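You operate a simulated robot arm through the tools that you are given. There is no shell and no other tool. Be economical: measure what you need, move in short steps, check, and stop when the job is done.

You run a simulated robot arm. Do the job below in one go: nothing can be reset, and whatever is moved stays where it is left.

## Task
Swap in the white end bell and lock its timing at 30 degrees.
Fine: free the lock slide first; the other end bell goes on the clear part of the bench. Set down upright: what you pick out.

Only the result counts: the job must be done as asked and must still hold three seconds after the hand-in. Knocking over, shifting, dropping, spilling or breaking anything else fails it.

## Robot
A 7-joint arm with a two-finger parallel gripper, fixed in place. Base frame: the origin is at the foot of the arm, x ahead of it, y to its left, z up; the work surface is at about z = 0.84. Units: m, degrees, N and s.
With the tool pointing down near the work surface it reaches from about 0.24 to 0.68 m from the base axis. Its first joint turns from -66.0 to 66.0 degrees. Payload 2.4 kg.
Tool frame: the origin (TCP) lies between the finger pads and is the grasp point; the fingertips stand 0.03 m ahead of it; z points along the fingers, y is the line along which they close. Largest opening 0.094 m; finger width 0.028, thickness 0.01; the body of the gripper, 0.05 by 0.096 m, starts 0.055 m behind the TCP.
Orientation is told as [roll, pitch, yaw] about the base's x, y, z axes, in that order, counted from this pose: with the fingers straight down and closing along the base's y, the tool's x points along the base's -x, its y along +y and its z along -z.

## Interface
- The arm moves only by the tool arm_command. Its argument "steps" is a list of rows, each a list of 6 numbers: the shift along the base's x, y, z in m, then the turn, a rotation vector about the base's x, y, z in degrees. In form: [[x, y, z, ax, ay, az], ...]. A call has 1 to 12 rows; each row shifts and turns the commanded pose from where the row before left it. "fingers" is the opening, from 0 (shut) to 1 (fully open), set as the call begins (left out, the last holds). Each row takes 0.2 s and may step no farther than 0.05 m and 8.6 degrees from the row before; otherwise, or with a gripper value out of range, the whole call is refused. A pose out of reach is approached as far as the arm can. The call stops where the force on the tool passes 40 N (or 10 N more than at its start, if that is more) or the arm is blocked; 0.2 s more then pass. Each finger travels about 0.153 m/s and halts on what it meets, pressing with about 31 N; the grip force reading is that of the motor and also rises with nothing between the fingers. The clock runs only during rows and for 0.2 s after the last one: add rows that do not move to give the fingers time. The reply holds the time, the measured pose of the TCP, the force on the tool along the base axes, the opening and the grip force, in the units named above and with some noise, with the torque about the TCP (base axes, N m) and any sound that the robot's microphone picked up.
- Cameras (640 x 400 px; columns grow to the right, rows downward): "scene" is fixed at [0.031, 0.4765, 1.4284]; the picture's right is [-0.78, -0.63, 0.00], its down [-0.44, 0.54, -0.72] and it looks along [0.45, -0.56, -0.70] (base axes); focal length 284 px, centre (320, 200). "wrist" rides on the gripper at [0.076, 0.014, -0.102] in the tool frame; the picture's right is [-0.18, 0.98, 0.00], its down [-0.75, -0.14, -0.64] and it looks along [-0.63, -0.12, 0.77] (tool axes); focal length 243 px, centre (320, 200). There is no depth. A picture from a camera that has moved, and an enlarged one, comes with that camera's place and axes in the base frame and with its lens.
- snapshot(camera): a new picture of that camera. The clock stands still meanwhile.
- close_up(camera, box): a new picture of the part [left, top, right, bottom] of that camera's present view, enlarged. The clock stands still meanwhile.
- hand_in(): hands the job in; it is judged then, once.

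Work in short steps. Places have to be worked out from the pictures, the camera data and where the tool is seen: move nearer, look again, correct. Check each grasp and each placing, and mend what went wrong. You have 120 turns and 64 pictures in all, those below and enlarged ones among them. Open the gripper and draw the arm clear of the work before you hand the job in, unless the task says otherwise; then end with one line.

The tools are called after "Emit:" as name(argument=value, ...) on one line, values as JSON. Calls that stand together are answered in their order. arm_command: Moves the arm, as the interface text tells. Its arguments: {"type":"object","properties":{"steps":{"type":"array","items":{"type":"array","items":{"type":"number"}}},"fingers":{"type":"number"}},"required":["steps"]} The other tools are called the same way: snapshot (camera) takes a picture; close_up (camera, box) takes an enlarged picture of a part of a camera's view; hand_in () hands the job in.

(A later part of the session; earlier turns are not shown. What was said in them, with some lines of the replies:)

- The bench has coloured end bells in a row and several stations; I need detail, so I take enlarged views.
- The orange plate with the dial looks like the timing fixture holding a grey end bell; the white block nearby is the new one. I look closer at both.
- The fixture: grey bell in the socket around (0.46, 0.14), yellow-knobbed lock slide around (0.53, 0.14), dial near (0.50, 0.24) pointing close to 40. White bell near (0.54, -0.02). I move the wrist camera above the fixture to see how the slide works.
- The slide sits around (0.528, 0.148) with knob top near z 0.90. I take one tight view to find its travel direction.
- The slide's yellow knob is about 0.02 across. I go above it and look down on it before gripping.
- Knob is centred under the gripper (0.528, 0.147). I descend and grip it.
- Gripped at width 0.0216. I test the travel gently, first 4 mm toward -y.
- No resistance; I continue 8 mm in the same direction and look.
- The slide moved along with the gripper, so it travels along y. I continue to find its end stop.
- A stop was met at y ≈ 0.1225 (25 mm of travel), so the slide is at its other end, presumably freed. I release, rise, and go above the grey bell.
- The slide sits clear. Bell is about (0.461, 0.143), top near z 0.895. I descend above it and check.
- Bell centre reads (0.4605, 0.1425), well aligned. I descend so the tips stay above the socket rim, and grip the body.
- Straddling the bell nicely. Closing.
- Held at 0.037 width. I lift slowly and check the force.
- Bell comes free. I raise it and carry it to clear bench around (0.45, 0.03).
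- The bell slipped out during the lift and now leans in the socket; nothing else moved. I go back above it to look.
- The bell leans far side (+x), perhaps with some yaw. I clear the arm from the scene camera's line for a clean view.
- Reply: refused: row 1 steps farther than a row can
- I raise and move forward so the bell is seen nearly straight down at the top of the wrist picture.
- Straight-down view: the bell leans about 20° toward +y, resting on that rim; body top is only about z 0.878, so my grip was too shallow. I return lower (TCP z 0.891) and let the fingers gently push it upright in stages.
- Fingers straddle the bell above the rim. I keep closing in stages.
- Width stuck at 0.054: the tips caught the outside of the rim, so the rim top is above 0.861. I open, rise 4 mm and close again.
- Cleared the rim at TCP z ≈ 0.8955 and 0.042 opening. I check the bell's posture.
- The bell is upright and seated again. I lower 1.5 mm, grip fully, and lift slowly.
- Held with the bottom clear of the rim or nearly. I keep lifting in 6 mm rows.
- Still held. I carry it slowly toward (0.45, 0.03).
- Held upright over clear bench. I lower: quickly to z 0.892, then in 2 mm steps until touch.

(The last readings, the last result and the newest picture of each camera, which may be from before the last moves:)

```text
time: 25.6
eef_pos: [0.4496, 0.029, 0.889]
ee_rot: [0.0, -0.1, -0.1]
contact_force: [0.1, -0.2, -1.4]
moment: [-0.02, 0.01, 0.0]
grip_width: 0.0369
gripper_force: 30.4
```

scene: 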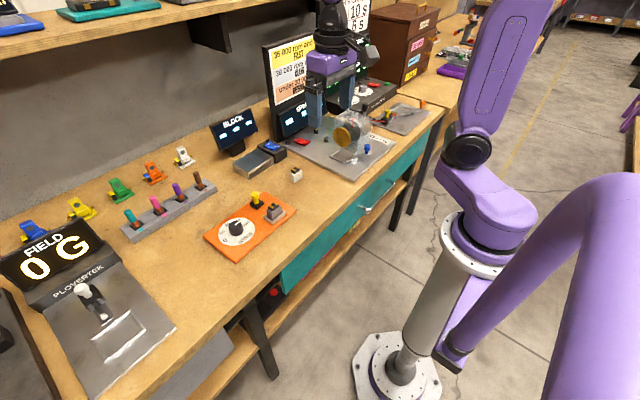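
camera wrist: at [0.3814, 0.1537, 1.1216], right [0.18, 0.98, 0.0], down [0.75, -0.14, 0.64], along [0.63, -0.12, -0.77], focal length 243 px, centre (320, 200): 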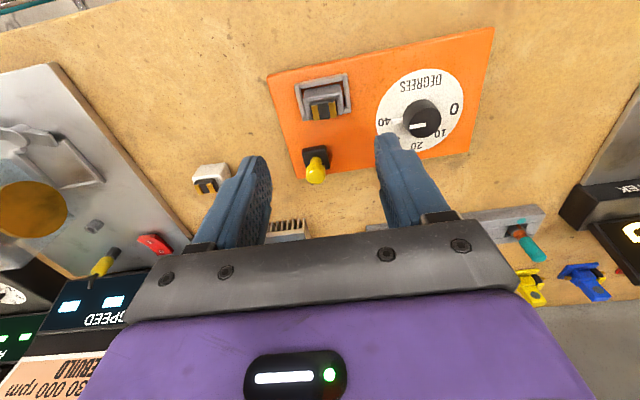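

Emit:
arm_command(steps=[[0, 0, -0.002, 0, 0, 0]])

Emit:
arm_command(steps=[[0, 0, -0.0015, 0, 0, 0]])

Emit:
close_up(camera="scene", box=[270, 150, 334, 190])

```text
time: 26.0
eef_pos: [0.4502, 0.0303, 0.887]
ee_rot: [0.0, 0.0, 0.0]
contact_force: [0.1, -0.3, -0.7]
moment: [-0.01, -0.03, 0.02]
grip_width: 0.0368
gripper_force: 30.2
```

```text
time: 26.4
eef_pos: [0.4501, 0.0292, 0.8847]
ee_rot: [-0.1, 0.1, 0.0]
contact_force: [-0.3, 0.4, -0.7]
moment: [-0.02, -0.02, 0.01]
grip_width: 0.0371
gripper_force: 30.8
```

```text
10.00 times, centred on (302, 170) of scene
camera zoom: at [0.031, 0.4765, 1.4284], right [-0.78, -0.63, 0.0], down [-0.44, 0.54, -0.72], along [0.45, -0.56, -0.7], focal length 2842 px, centre (500, 500)
```

zoom: 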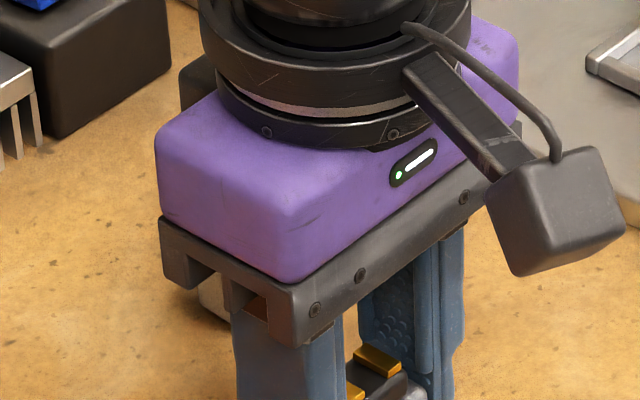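

No contact yet; I continue down in small steps.

Emit:
arm_command(steps=[[0, 0, -0.0015, 0, 0, 0]])

Emit:
arm_command(steps=[[0, 0, -0.0015, 0, 0, 0]])

Emit:
close_up(camera="scene", box=[270, 170, 334, 210])

```text
time: 26.8
eef_pos: [0.4511, 0.03, 0.8837]
ee_rot: [0.0, -0.1, 0.0]
contact_force: [0.6, -0.4, 0.1]
moment: [0.02, 0.01, 0.02]
grip_width: 0.0366
gripper_force: 30.9
```

```text
time: 27.2
eef_pos: [0.4501, 0.0296, 0.8827]
ee_rot: [-0.1, 0.0, 0.0]
contact_force: [0.8, 0.2, -1.0]
moment: [-0.01, 0.0, -0.03]
grip_width: 0.037
gripper_force: 30.8
```

```text
10.00 times, centred on (302, 190) of scene
camera zoom: at [0.031, 0.4765, 1.4284], right [-0.78, -0.63, 0.0], down [-0.44, 0.54, -0.72], along [0.45, -0.56, -0.7], focal length 2842 px, centre (500, 300)
```

zoom: 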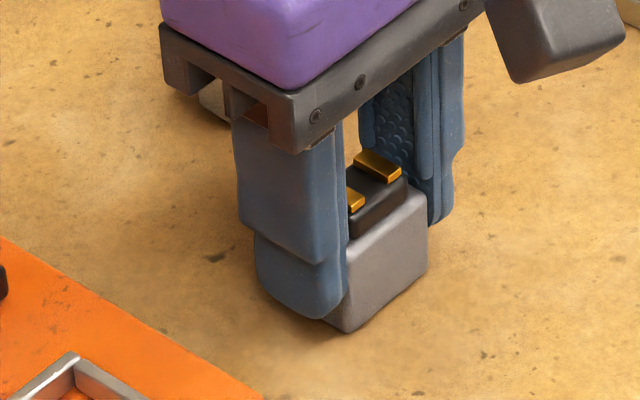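

Bottom is close to its shadow; a bit further.

Emit:
arm_command(steps=[[0, 0, -0.0015, 0, 0, 0]])

Emit:
arm_command(steps=[[0, 0, -0.0015, 0, 0, 0]])

Emit:
arm_command(steps=[[0, 0, -0.0015, 0, 0, 0]])

```text
time: 27.6
eef_pos: [0.4492, 0.0297, 0.882]
ee_rot: [0.0, -0.1, 0.0]
contact_force: [-0.9, -0.1, 10.2]
moment: [0.03, 0.13, -0.01]
grip_width: 0.0366
gripper_force: 31.2
```

```text
time: 28.0
eef_pos: [0.4503, 0.0299, 0.8793]
ee_rot: [-0.1, -0.2, 0.0]
contact_force: [-3.0, 2.7, 25.8]
moment: [0.06, 0.17, -0.01]
grip_width: 0.0366
gripper_force: 31.0
```

```text
time: 28.4
eef_pos: [0.4506, 0.0301, 0.8787]
ee_rot: [0.0, -0.2, 0.0]
contact_force: [-0.1, -0.1, 25.0]
moment: [-0.01, 0.05, 0.0]
grip_width: 0.0365
gripper_force: 30.9
```

Touched at TCP z ≈ 0.882. I ease back, open, rise straight up.

Emit:
arm_command(steps=[[0, 0, 0.003, 0, 0, 0], [0, 0, 0, 0, 0, 0]])

Emit:
arm_command(steps=[[0, 0, 0, 0, 0, 0], [0, 0, 0, 0, 0, 0], [0, 0, 0.02, 0, 0, 0], [0, 0, 0.04, 0, 0, 0], [0, 0, 0.04, 0, 0, 0]], fingers=0.6)

Emit:
snapshot(camera="wrist")

```text
time: 29.0
eef_pos: [0.4491, 0.0299, 0.8804]
ee_rot: [0.0, 0.1, -0.1]
contact_force: [-0.3, 0.4, -0.2]
moment: [0.0, 0.02, 0.0]
grip_width: 0.0369
gripper_force: 31.0
```

```text
time: 30.2
eef_pos: [0.4491, 0.0304, 0.9803]
ee_rot: [0.1, 0.0, 0.0]
contact_force: [0.3, 0.8, 0.5]
moment: [0.02, 0.02, 0.0]
grip_width: 0.0565
gripper_force: 0.0
```

```text
19 pictures are left
camera wrist: at [0.3741, 0.0437, 1.0832], right [0.18, 0.98, 0.0], down [0.75, -0.14, 0.64], along [0.63, -0.12, -0.77], focal length 243 px, centre (320, 200)
```

wrist: 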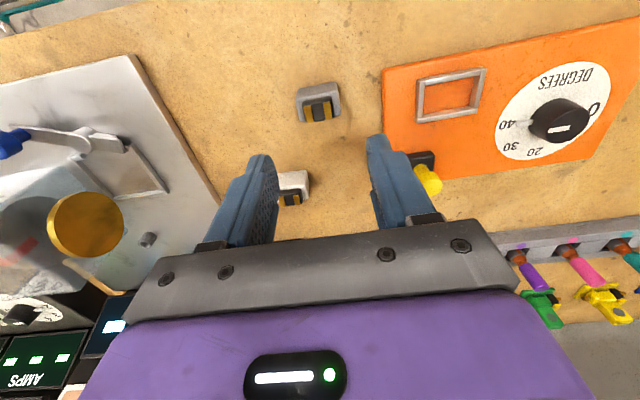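

Grey bell stands upright at (0.45, 0.03). White bell reads about (0.535, -0.019), yawed around -4°. I go above it with that yaw and check.

Emit:
arm_command(steps=[[0.03, -0.02, 0.01, 0, 0, -2], [0.035, -0.02, 0, 0, 0, -2], [0.021, -0.009, -0.02, 0, 0, 0], [0, 0, -0.03, 0, 0, 0]], fingers=0.6)

Emit:
close_up(camera="wrist", box=[220, 60, 420, 220])

```text
time: 31.2
eef_pos: [0.5368, -0.0188, 0.9422]
ee_rot: [0.0, 0.0, -4.0]
contact_force: [0.4, -0.3, 0.5]
moment: [0.04, 0.04, -0.01]
grip_width: 0.0563
gripper_force: 0.1
```

```text
2.50 times, centred on (320, 140) of wrist
camera zoom: at [0.4626, -0.0002, 1.0437], right [0.25, 0.97, 0.0], down [0.74, -0.19, 0.64], along [0.62, -0.16, -0.77], focal length 606 px, centre (320, 350)
```

zoom: 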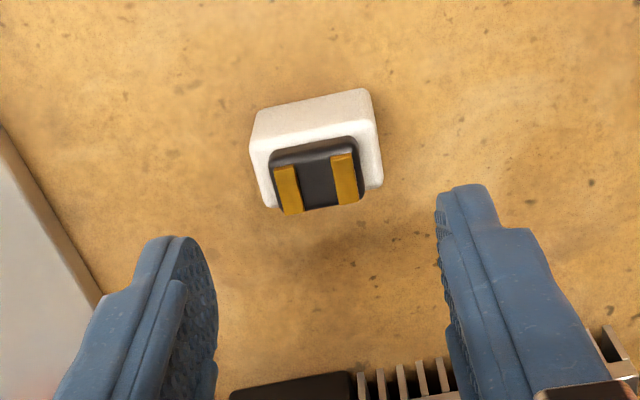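

White bell centre (0.534, -0.020), aligned within a couple of degrees. I descend to TCP z 0.883 and grip.

Emit:
arm_command(steps=[[-0.002, -0.001, -0.03, 0, 0, 0.5], [0, 0, -0.025, 0, 0, 0], [0, 0, -0.004, 0, 0, 0]])

Emit:
arm_command(steps=[[0, 0, 0, 0, 0, 0], [0, 0, 0, 0, 0, 0], [0, 0, 0, 0, 0, 0]], fingers=0.41)

Emit:
arm_command(steps=[[0, 0, 0, 0, 0, 0], [0, 0, 0, 0, 0, 0]], fingers=0)

Emit:
close_up(camera="wrist", box=[220, 60, 420, 220])

```text
time: 32.0
eef_pos: [0.5341, -0.0205, 0.8821]
ee_rot: [-0.1, 0.0, -3.5]
contact_force: [-0.3, 0.8, -0.3]
moment: [0.02, 0.0, -0.01]
grip_width: 0.0565
gripper_force: 0.1
```

```text
time: 32.8
eef_pos: [0.5338, -0.02, 0.8829]
ee_rot: [0.0, -0.1, -3.4]
contact_force: [0.2, -0.1, 0.3]
moment: [-0.04, -0.02, 0.01]
grip_width: 0.0386
gripper_force: 0.1
```

```text
time: 33.4
eef_pos: [0.5333, -0.0208, 0.8818]
ee_rot: [0.0, 0.0, -3.5]
contact_force: [0.1, 0.3, -0.6]
moment: [0.02, -0.02, 0.02]
grip_width: 0.0366
gripper_force: 30.9
```

```text
2.50 times, centred on (320, 140) of wrist
camera zoom: at [0.4594, -0.0021, 0.9841], right [0.24, 0.97, 0.0], down [0.74, -0.19, 0.64], along [0.62, -0.16, -0.77], focal length 606 px, centre (320, 350)
```

zoom: 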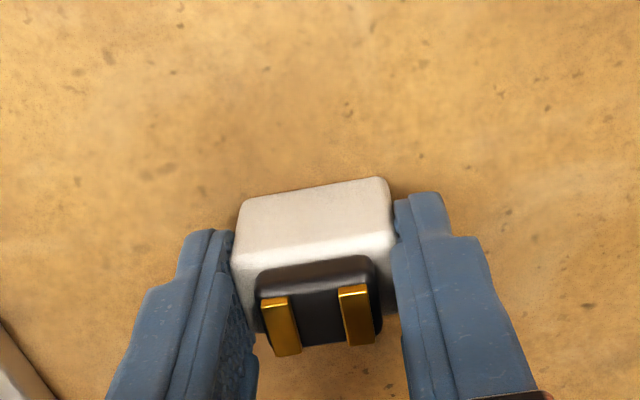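

Held the same way as the grey one was. I lift gently, then carry it over at z ≈ 0.955 in small rows.

Emit:
arm_command(steps=[[0, 0, 0.003, 0, 0, 0], [0, 0, 0.005, 0, 0, 0], [0, 0, 0.007, 0, 0, 0], [0, 0, 0.01, 0, 0, 0], [0, 0, 0.012, 0, 0, 0], [0, 0, 0.014, 0, 0, 0], [0, 0, 0.014, 0, 0, 0], [0, 0, 0.01, 0, 0, 0], [0, 0, 0, 0, 0, 0]])

Emit:
arm_command(steps=[[-0.004, 0.008, 0, 0, 0, 0.5], [-0.006, 0.014, 0, 0, 0, 0.5], [-0.008, 0.018, 0, 0, 0, 0.5], [-0.008, 0.018, 0, 0, 0, 0.5], [-0.008, 0.018, 0, 0, 0, 0.5], [-0.008, 0.018, 0, 0, 0, 0.5], [-0.008, 0.018, 0, 0, 0, 0.5], [-0.008, 0.018, 0, 0, 0, 0], [-0.008, 0.018, 0, 0, 0, 0], [-0.004, 0.01, 0, 0, 0, 0], [-0.002, 0.005, 0, 0, 0, 0], [0, 0, 0, 0, 0, 0]])

```text
time: 35.4
eef_pos: [0.5338, -0.0208, 0.9582]
ee_rot: [0.0, -0.1, -3.5]
contact_force: [-0.3, -0.1, 0.2]
moment: [-0.01, -0.02, -0.01]
grip_width: 0.0368
gripper_force: 31.3
```

```text
time: 38.0
eef_pos: [0.462, 0.1425, 0.9573]
ee_rot: [0.1, 0.0, 0.0]
contact_force: [-0.8, -0.8, 0.1]
moment: [0.0, -0.03, 0.0]
grip_width: 0.0369
gripper_force: 31.0
```

Still held, above the socket. I lower to just above the rim and check the alignment.

Emit:
arm_command(steps=[[0, 0, -0.015, 0, 0, 0], [0, 0, -0.015, 0, 0, 0], [0, 0, -0.012, 0, 0, 0], [0, 0, 0, 0, 0, 0]])

Emit:
close_up(camera="wrist", box=[220, 60, 420, 220])

Emit:
close_up(camera="scene", box=[240, 180, 304, 220])

```text
time: 39.0
eef_pos: [0.4618, 0.1428, 0.9155]
ee_rot: [-0.1, 0.0, 0.0]
contact_force: [0.3, -0.9, -0.4]
moment: [-0.03, 0.02, 0.0]
grip_width: 0.0367
gripper_force: 31.1
```

```text
2.50 times, centred on (320, 140) of wrist
camera zoom: at [0.3862, 0.156, 1.0171], right [0.18, 0.98, 0.0], down [0.75, -0.14, 0.64], along [0.63, -0.12, -0.77], focal length 606 px, centre (320, 350)
```

zoom: 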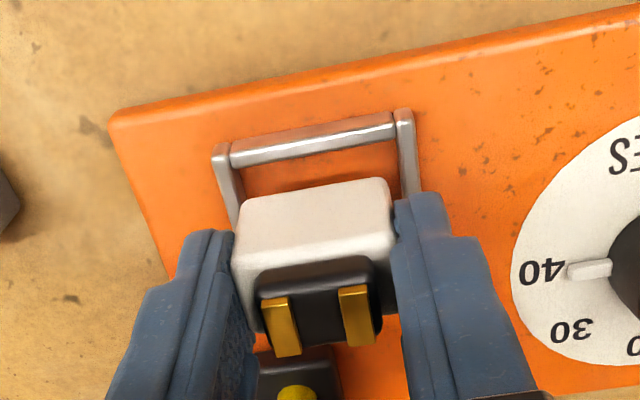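

```text
10.00 times, centred on (272, 200) of scene
camera zoom: at [0.031, 0.4765, 1.4284], right [-0.78, -0.63, 0.0], down [-0.44, 0.54, -0.72], along [0.45, -0.56, -0.7], focal length 2842 px, centre (800, 200)
```

zoom: 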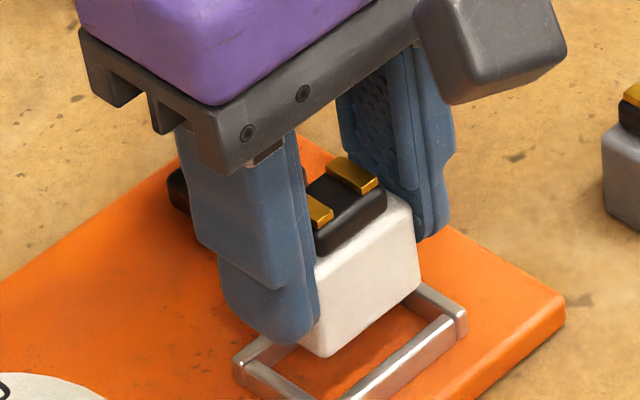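

Aligned like the grey one at lift-out. I lower in 2 mm rows, watching the force.

Emit:
arm_command(steps=[[0, 0, -0.002, 0, 0, 0], [0, 0, -0.002, 0, 0, 0], [0, 0, -0.002, 0, 0, 0], [0, 0, -0.002, 0, 0, 0], [0, 0, -0.002, 0, 0, 0]])

Emit:
arm_command(steps=[[0, 0, -0.002, 0, 0, 0], [0, 0, -0.002, 0, 0, 0], [0, 0, -0.002, 0, 0, 0]])

```text
time: 40.2
eef_pos: [0.4615, 0.1427, 0.9059]
ee_rot: [0.0, 0.0, 0.0]
contact_force: [0.7, -0.3, -1.4]
moment: [-0.01, -0.01, -0.02]
grip_width: 0.037
gripper_force: 31.1
```

```text
time: 41.0
eef_pos: [0.4607, 0.1421, 0.8988]
ee_rot: [0.0, 0.0, -0.1]
contact_force: [0.6, 0.7, 0.1]
moment: [0.01, 0.0, 0.0]
grip_width: 0.0371
gripper_force: 31.3
```

It is entering the socket without resistance. A few more millimetres.

Emit:
arm_command(steps=[[0, 0, -0.002, 0, 0, 0], [0, 0, -0.001, 0, 0, 0]])

Emit:
arm_command(steps=[[0, 0, -0.001, 0, 0, 0]])

Emit:
arm_command(steps=[[0, 0, -0.001, 0, 0, 0]])

```text
time: 41.6
eef_pos: [0.4618, 0.1414, 0.8963]
ee_rot: [0.0, -0.1, 0.0]
contact_force: [-0.8, 0.0, 2.6]
moment: [-0.01, 0.03, -0.01]
grip_width: 0.0366
gripper_force: 31.1
```

```text
time: 42.0
eef_pos: [0.4629, 0.1419, 0.8961]
ee_rot: [0.0, 0.1, 0.0]
contact_force: [-6.6, -2.6, 19.5]
moment: [-0.09, 0.24, 0.01]
grip_width: 0.0369
gripper_force: 31.0
```

```text
time: 42.4
eef_pos: [0.4617, 0.1425, 0.8959]
ee_rot: [-0.1, -0.1, 0.0]
contact_force: [-5.7, -4.2, 25.6]
moment: [-0.07, 0.2, 0.0]
grip_width: 0.0367
gripper_force: 30.8
```

Bottomed at about 0.896. I ease off, open and rise, then look straight down at the seat.

Emit:
arm_command(steps=[[0, 0, 0.002, 0, 0, 0], [0, 0, 0, 0, 0, 0]])

Emit:
arm_command(steps=[[0, 0, 0, 0, 0, 0], [0, 0, 0, 0, 0, 0], [0, 0, 0.02, 0, 0, 0], [0, 0, 0.04, 0, 0, 0], [0, 0, 0.04, 0, 0, 0], [-0.02, 0, 0.02, 0, 0, 0]], fingers=0.6)

Emit:
close_up(camera="wrist", box=[260, 80, 460, 200])

```text
time: 43.0
eef_pos: [0.4608, 0.1424, 0.8947]
ee_rot: [0.1, 0.1, -0.1]
contact_force: [0.1, 0.7, -0.8]
moment: [0.01, -0.03, 0.02]
grip_width: 0.0367
gripper_force: 30.8
```

```text
time: 44.4
eef_pos: [0.4418, 0.1425, 1.0172]
ee_rot: [-0.1, 0.0, -0.1]
contact_force: [-0.3, 0.4, 0.2]
moment: [-0.02, 0.03, 0.04]
grip_width: 0.0564
gripper_force: 0.1
```

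```text
3.20 times, centred on (360, 140) of wrist
camera zoom: at [0.3667, 0.1565, 1.1192], right [0.18, 0.98, 0.0], down [0.75, -0.14, 0.64], along [0.63, -0.12, -0.77], focal length 776 px, centre (192, 392)
```

zoom: 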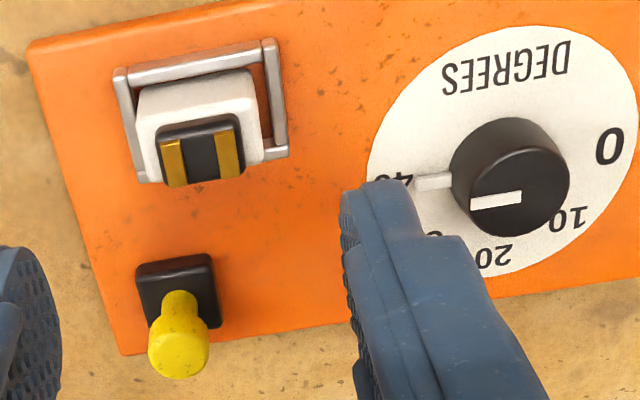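

White bell is seated upright. Dial: centre ≈ (0.501, 0.243), 45° per 10 units, pointer at 40 (towards -y); 30 needs +45° (toward +x). I go above the knob with yaw -45 so the turn ends at yaw 0.

Emit:
arm_command(steps=[[0.01, 0.02, 0, 0, 0, -7.5], [0.01, 0.02, 0, 0, 0, -7.5], [0.01, 0.02, 0, 0, 0, -7.5], [0.01, 0.02, 0, 0, 0, -7.5], [0.01, 0.02, -0.02, 0, 0, -7.5], [0.009, 0.0005, -0.04, 0, 0, -7.5], [0, 0, -0.017, 0, 0, 0]], fingers=0.7)

Emit:
close_up(camera="wrist", box=[200, 40, 440, 220])

```text
time: 46.0
eef_pos: [0.5014, 0.2403, 0.9384]
ee_rot: [0.0, 0.0, -45.1]
contact_force: [-0.4, 0.5, -0.4]
moment: [0.01, 0.01, -0.01]
grip_width: 0.0655
gripper_force: 0.1
```

```text
2.22 times, centred on (320, 130) of wrist
camera zoom: at [0.4587, 0.3042, 1.041], right [0.83, 0.56, 0.0], down [0.43, -0.63, 0.64], along [0.36, -0.53, -0.77], focal length 539 px, centre (320, 356)
```

zoom: 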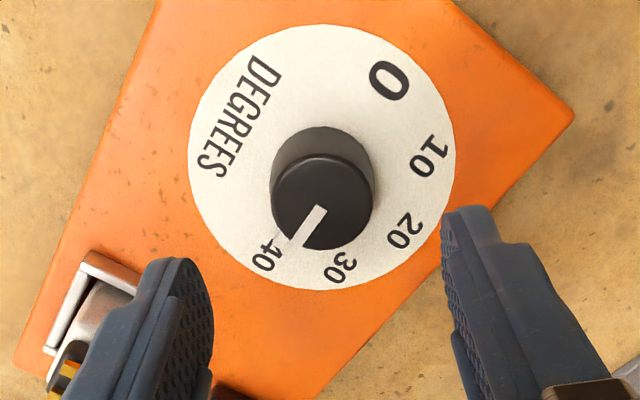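

Knob is centred between the fingers; centre ≈ (0.500, 0.244). I descend and grip it.

Emit:
arm_command(steps=[[-0.001, 0.001, -0.025, 0, 0, 0], [0, 0, -0.02, 0, 0, 0], [0, 0, 0, 0, 0, 0]])

Emit:
arm_command(steps=[[0, 0, 0, 0, 0, 0], [0, 0, 0, 0, 0, 0], [0, 0, 0, 0, 0, 0]], fingers=0.38)

Emit:
close_up(camera="wrist", box=[200, 40, 440, 220])

```text
time: 46.8
eef_pos: [0.4998, 0.2427, 0.8939]
ee_rot: [0.0, 0.0, -45.0]
contact_force: [-0.4, 0.1, 0.2]
moment: [0.02, -0.02, 0.01]
grip_width: 0.066
gripper_force: 0.1
```

```text
time: 47.6
eef_pos: [0.501, 0.2427, 0.8943]
ee_rot: [0.0, -0.1, -45.0]
contact_force: [1.3, 0.7, 0.1]
moment: [0.05, -0.07, 0.01]
grip_width: 0.0369
gripper_force: 1.1
```

```text
2.22 times, centred on (320, 130) of wrist
camera zoom: at [0.4569, 0.3058, 0.9957], right [0.83, 0.56, 0.0], down [0.43, -0.63, 0.64], along [0.36, -0.53, -0.77], focal length 539 px, centre (320, 356)
```

zoom: 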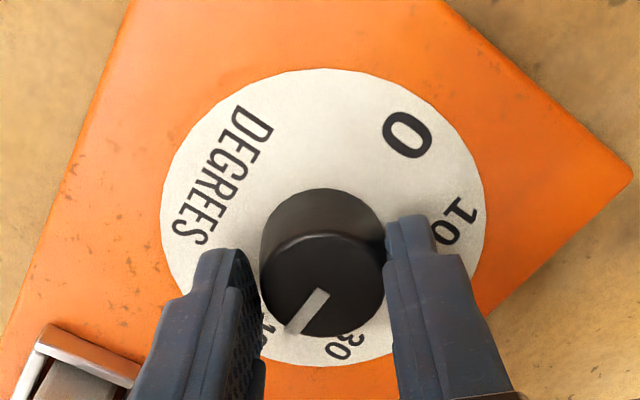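

Around the knob (≈0.036 dia). I close fully and rotate the first 15°, watching torque.

Emit:
arm_command(steps=[[0, 0, 0, 0, 0, 0], [0, 0, 0, 0, 0, 0], [0, 0, 0, 0, 0, 5], [0, 0, 0, 0, 0, 5], [0, 0, 0, 0, 0, 5]], fingers=0)

Emit:
arm_command(steps=[[0, 0, 0, 0, 0, 5], [0, 0, 0, 0, 0, 5], [0, 0, 0, 0, 0, 5], [0, 0, 0, 0, 0, 5], [0, 0, 0, 0, 0, 5], [0, 0, 0, 0, 0, 5], [0, 0, 0, 0, 0, 0]])

Emit:
close_up(camera="wrist", box=[200, 40, 440, 220])

```text
time: 48.8
eef_pos: [0.5001, 0.2433, 0.8934]
ee_rot: [-0.1, 0.0, -29.8]
contact_force: [1.4, 1.5, 0.1]
moment: [-0.04, -0.3, -0.03]
grip_width: 0.0345
gripper_force: 30.9
```

```text
time: 50.4
eef_pos: [0.4992, 0.2438, 0.8933]
ee_rot: [-0.1, 0.2, 0.0]
contact_force: [-0.4, -6.4, 0.2]
moment: [-0.23, -0.09, -0.03]
grip_width: 0.0341
gripper_force: 31.2
```

```text
2.22 times, centred on (320, 130) of wrist
camera zoom: at [0.4246, 0.2567, 0.9961], right [0.18, 0.98, 0.0], down [0.75, -0.14, 0.64], along [0.63, -0.12, -0.77], focal length 539 px, centre (320, 356)
```

zoom: 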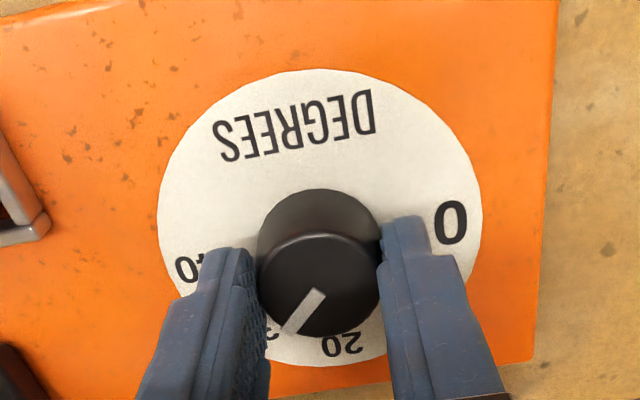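

The knob turned with the tool by 45°. I open, rise, and read the pointer from above.

Emit:
arm_command(steps=[[0, 0, 0, 0, 0, 0], [0, 0, 0, 0, 0, 0], [0, 0, 0.03, 0, 0, 0], [0, 0, 0.04, 0, 0, 0], [0, 0, 0.03, 0, 0, 0]], fingers=0.7)

Emit:
close_up(camera="wrist", box=[260, 50, 400, 150])

```text
time: 51.6
eef_pos: [0.4982, 0.2435, 0.9936]
ee_rot: [0.1, 0.1, 0.0]
contact_force: [0.1, 0.3, 0.1]
moment: [-0.01, 0.0, -0.01]
grip_width: 0.0657
gripper_force: 0.1
```

```text
4.00 times, centred on (330, 100) of wrist
camera zoom: at [0.4232, 0.2568, 1.0963], right [0.18, 0.98, 0.0], down [0.75, -0.14, 0.64], along [0.63, -0.12, -0.77], focal length 970 px, centre (280, 600)
```

zoom: 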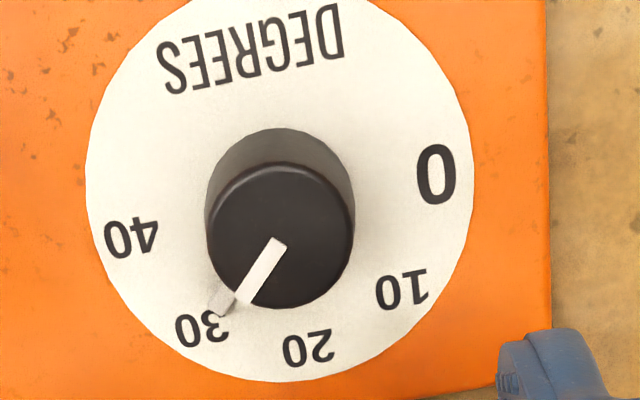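

Pointer reads 45° from the 40 mark, i.e. exactly 30. Now I go to the slide knob at (0.527, 0.1225) and grip it.

Emit:
arm_command(steps=[[0.009, -0.04, 0, 0, 0, 0], [0.01, -0.04, 0, 0, 0, 0], [0.01, -0.041, -0.01, 0, 0, 0], [0, 0, -0.03, 0, 0, 0], [0, 0, 0, 0, 0, 0]], fingers=0.6)

Emit:
close_up(camera="wrist", box=[180, 60, 500, 260])

```text
time: 52.8
eef_pos: [0.5302, 0.1222, 0.9539]
ee_rot: [0.0, 0.1, 0.0]
contact_force: [0.1, 0.0, 0.7]
moment: [0.04, 0.0, 0.0]
grip_width: 0.0564
gripper_force: 0.1
```

```text
2.00 times, centred on (340, 160) of wrist
camera zoom: at [0.4543, 0.1353, 1.0556], right [0.18, 0.98, 0.0], down [0.75, -0.14, 0.64], along [0.63, -0.12, -0.77], focal length 485 px, centre (280, 280)
```

zoom: 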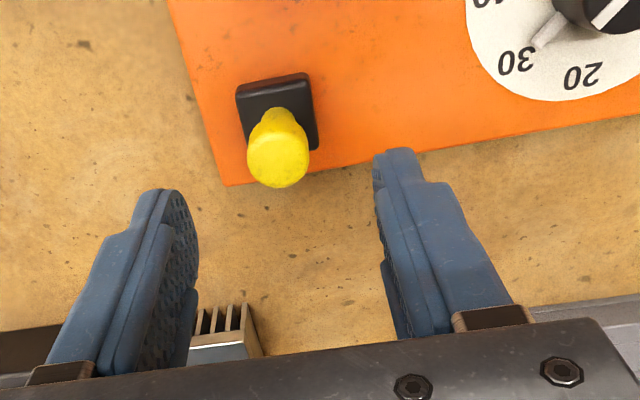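

Knob is between the fingers, as before. I descend, grip, and slide +y about 21 mm.

Emit:
arm_command(steps=[[-0.002, 0, -0.03, 0, 0, 0], [0, 0, -0.023, 0, 0, 0]])

Emit:
arm_command(steps=[[0, 0, 0, 0, 0, 0], [0, 0, 0, 0, 0, 0], [0, 0, 0, 0, 0, 0]], fingers=0)

Emit:
arm_command(steps=[[0, 0.003, 0, 0, 0, 0], [0, 0.003, 0, 0, 0, 0], [0, 0.003, 0, 0, 0, 0], [0, 0.003, 0, 0, 0, 0], [0, 0.003, 0, 0, 0, 0], [0, 0.003, 0, 0, 0, 0], [0, 0.003, 0, 0, 0, 0]])

```text
time: 53.4
eef_pos: [0.5283, 0.1226, 0.9004]
ee_rot: [0.1, 0.0, -0.1]
contact_force: [-0.2, -1.0, 0.5]
moment: [0.0, -0.01, 0.01]
grip_width: 0.0565
gripper_force: 0.2
```

```text
time: 54.2
eef_pos: [0.5279, 0.1248, 0.9007]
ee_rot: [0.0, 0.0, 0.0]
contact_force: [1.6, 0.2, -0.4]
moment: [0.23, -0.38, 0.0]
grip_width: 0.0213
gripper_force: 31.3
```

```text
time: 55.8
eef_pos: [0.5264, 0.1438, 0.9004]
ee_rot: [0.1, 0.2, 0.1]
contact_force: [4.4, 0.9, 0.2]
moment: [-0.31, -0.12, -0.19]
grip_width: 0.0215
gripper_force: 30.9
```

Moving freely; now the last bit to the +y stop.

Emit:
arm_command(steps=[[0, 0.002, 0, 0, 0, 0], [0, 0.002, 0, 0, 0, 0]])

Emit:
arm_command(steps=[[0, 0.0015, 0, 0, 0, 0]])

```text
time: 56.4
eef_pos: [0.5266, 0.1466, 0.9022]
ee_rot: [-0.2, 0.1, -0.2]
contact_force: [1.4, -4.4, 0.4]
moment: [0.02, -0.24, 0.02]
grip_width: 0.0217
gripper_force: 30.9
```

```text
time: 56.8
eef_pos: [0.5262, 0.1493, 0.9013]
ee_rot: [0.1, 0.0, 0.0]
contact_force: [1.2, -8.4, 1.4]
moment: [0.22, 0.55, 0.06]
grip_width: 0.0215
gripper_force: 31.2
```

Resistance builds (-8 N); one more push to confirm the stop.

Emit:
arm_command(steps=[[0, 0.0015, 0, 0, 0, 0], [0, 0, 0, 0, 0, 0]])

```text
time: 57.4
eef_pos: [0.5261, 0.1502, 0.9008]
ee_rot: [0.0, 0.0, 0.0]
contact_force: [0.8, -8.7, 3.9]
moment: [0.22, 0.27, -0.05]
grip_width: 0.0217
gripper_force: 31.3
```

Emit:
arm_command(steps=[[0, 0.002, 0, 0, 0, 0], [0, 0, 0, 0, 0, 0]])

Emit:
close_up(camera="wrist", box=[180, 60, 500, 260])

```text
time: 58.0
eef_pos: [0.5271, 0.1536, 0.9006]
ee_rot: [0.0, -0.1, 0.0]
contact_force: [-0.7, -8.4, 4.8]
moment: [0.13, -0.15, 0.05]
grip_width: 0.0218
gripper_force: 30.7
```

```text
2.00 times, centred on (340, 160) of wrist
camera zoom: at [0.4515, 0.1662, 1.0033], right [0.18, 0.98, 0.0], down [0.75, -0.14, 0.64], along [0.63, -0.12, -0.77], focal length 485 px, centre (280, 280)
```

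zoom: 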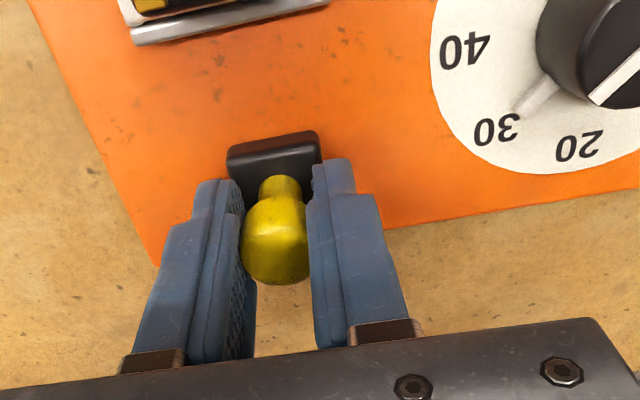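

Constant ~8.5 N: the end stop, with the pads giving slightly. I release, rise, and inspect.

Emit:
arm_command(steps=[[0, 0, 0, 0, 0, 0], [0, 0, 0, 0, 0, 0], [0, -0.003, 0.03, 0, 0, 0], [0, 0, 0.04, 0, 0, 0], [-0.04, 0, 0.02, 0, 0, 0], [-0.04, 0, 0.02, 0, 0, 0], [-0.03, -0.03, 0.02, 0, 0, 0], [-0.01, -0.04, 0.02, 0, 0, 0]], fingers=0.6)

Emit:
close_up(camera="scene", box=[200, 155, 312, 255])

Emit:
snapshot(camera="wrist")

```text
time: 59.8
eef_pos: [0.4061, 0.0784, 1.0507]
ee_rot: [0.0, 0.0, 0.0]
contact_force: [-0.4, -0.6, -0.5]
moment: [-0.01, 0.0, -0.02]
grip_width: 0.0564
gripper_force: 0.1
```

```text
4.00 times, centred on (256, 205) of scene
camera zoom: at [0.031, 0.4765, 1.4284], right [-0.78, -0.63, 0.0], down [-0.44, 0.54, -0.72], along [0.45, -0.56, -0.7], focal length 1137 px, centre (576, 180)
```

zoom: 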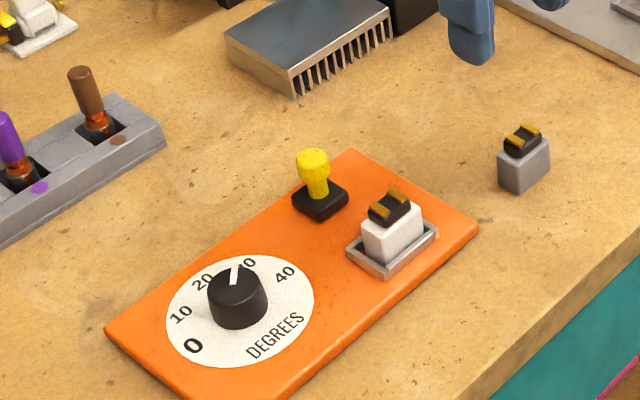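

```text
6 pictures are left
camera wrist: at [0.3304, 0.0911, 1.1537], right [0.18, 0.98, 0.0], down [0.75, -0.14, 0.64], along [0.63, -0.12, -0.77], focal length 243 px, centre (320, 200)
```

wrist: 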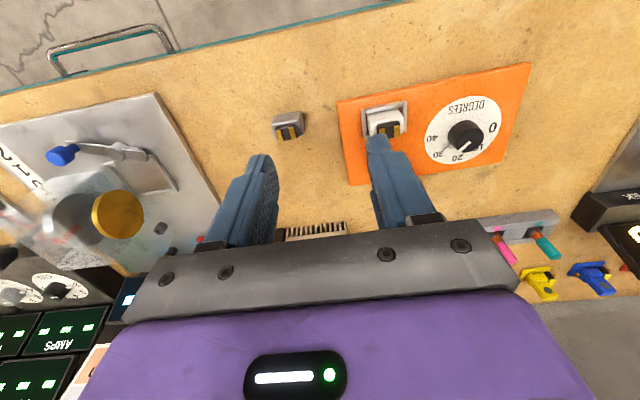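

Slide is back at its original (locked) place, dial on 30, grey bell upright. One last close look at the bell and pointer.

Emit:
close_up(camera="scene", box=[240, 185, 320, 235])

Emit:
close_up(camera="wrist", box=[340, 60, 540, 190])

```text
8.00 times, centred on (280, 210) of scene
camera zoom: at [0.031, 0.4765, 1.4284], right [-0.78, -0.63, 0.0], down [-0.44, 0.54, -0.72], along [0.45, -0.56, -0.7], focal length 2274 px, centre (640, 120)
```

zoom: 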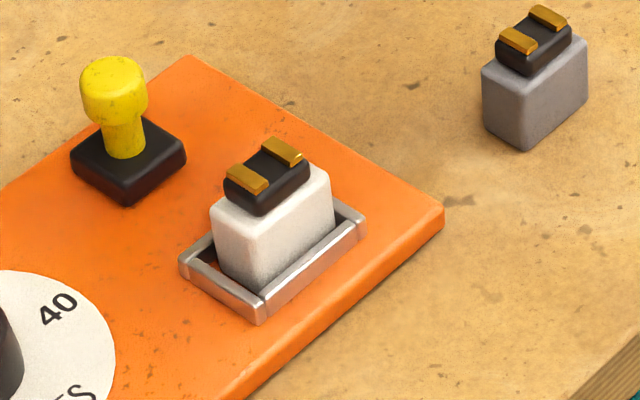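

```text
3.08 times, centred on (440, 125) of wrist
camera zoom: at [0.3304, 0.0911, 1.1537], right [0.18, 0.98, 0.0], down [0.75, -0.14, 0.64], along [0.63, -0.12, -0.77], focal length 746 px, centre (-49, 431)
```

zoom: 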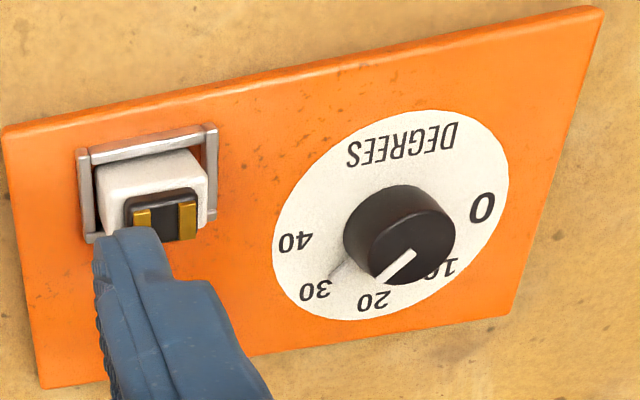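

Everything is in place and the arm is clear; I hand in.

Emit:
hand_in()

```text
The job is handed in.
```

The white end bell is seated in the fixture, the dial points at 30 degrees, and the lock slide is pushed back to its stop. I didn't test the lock by trying to turn the dial. The grey bell slipped once while I was lifting it and leaned in the socket, so I straightened and re-gripped it; it now stands upright on the clear bench.
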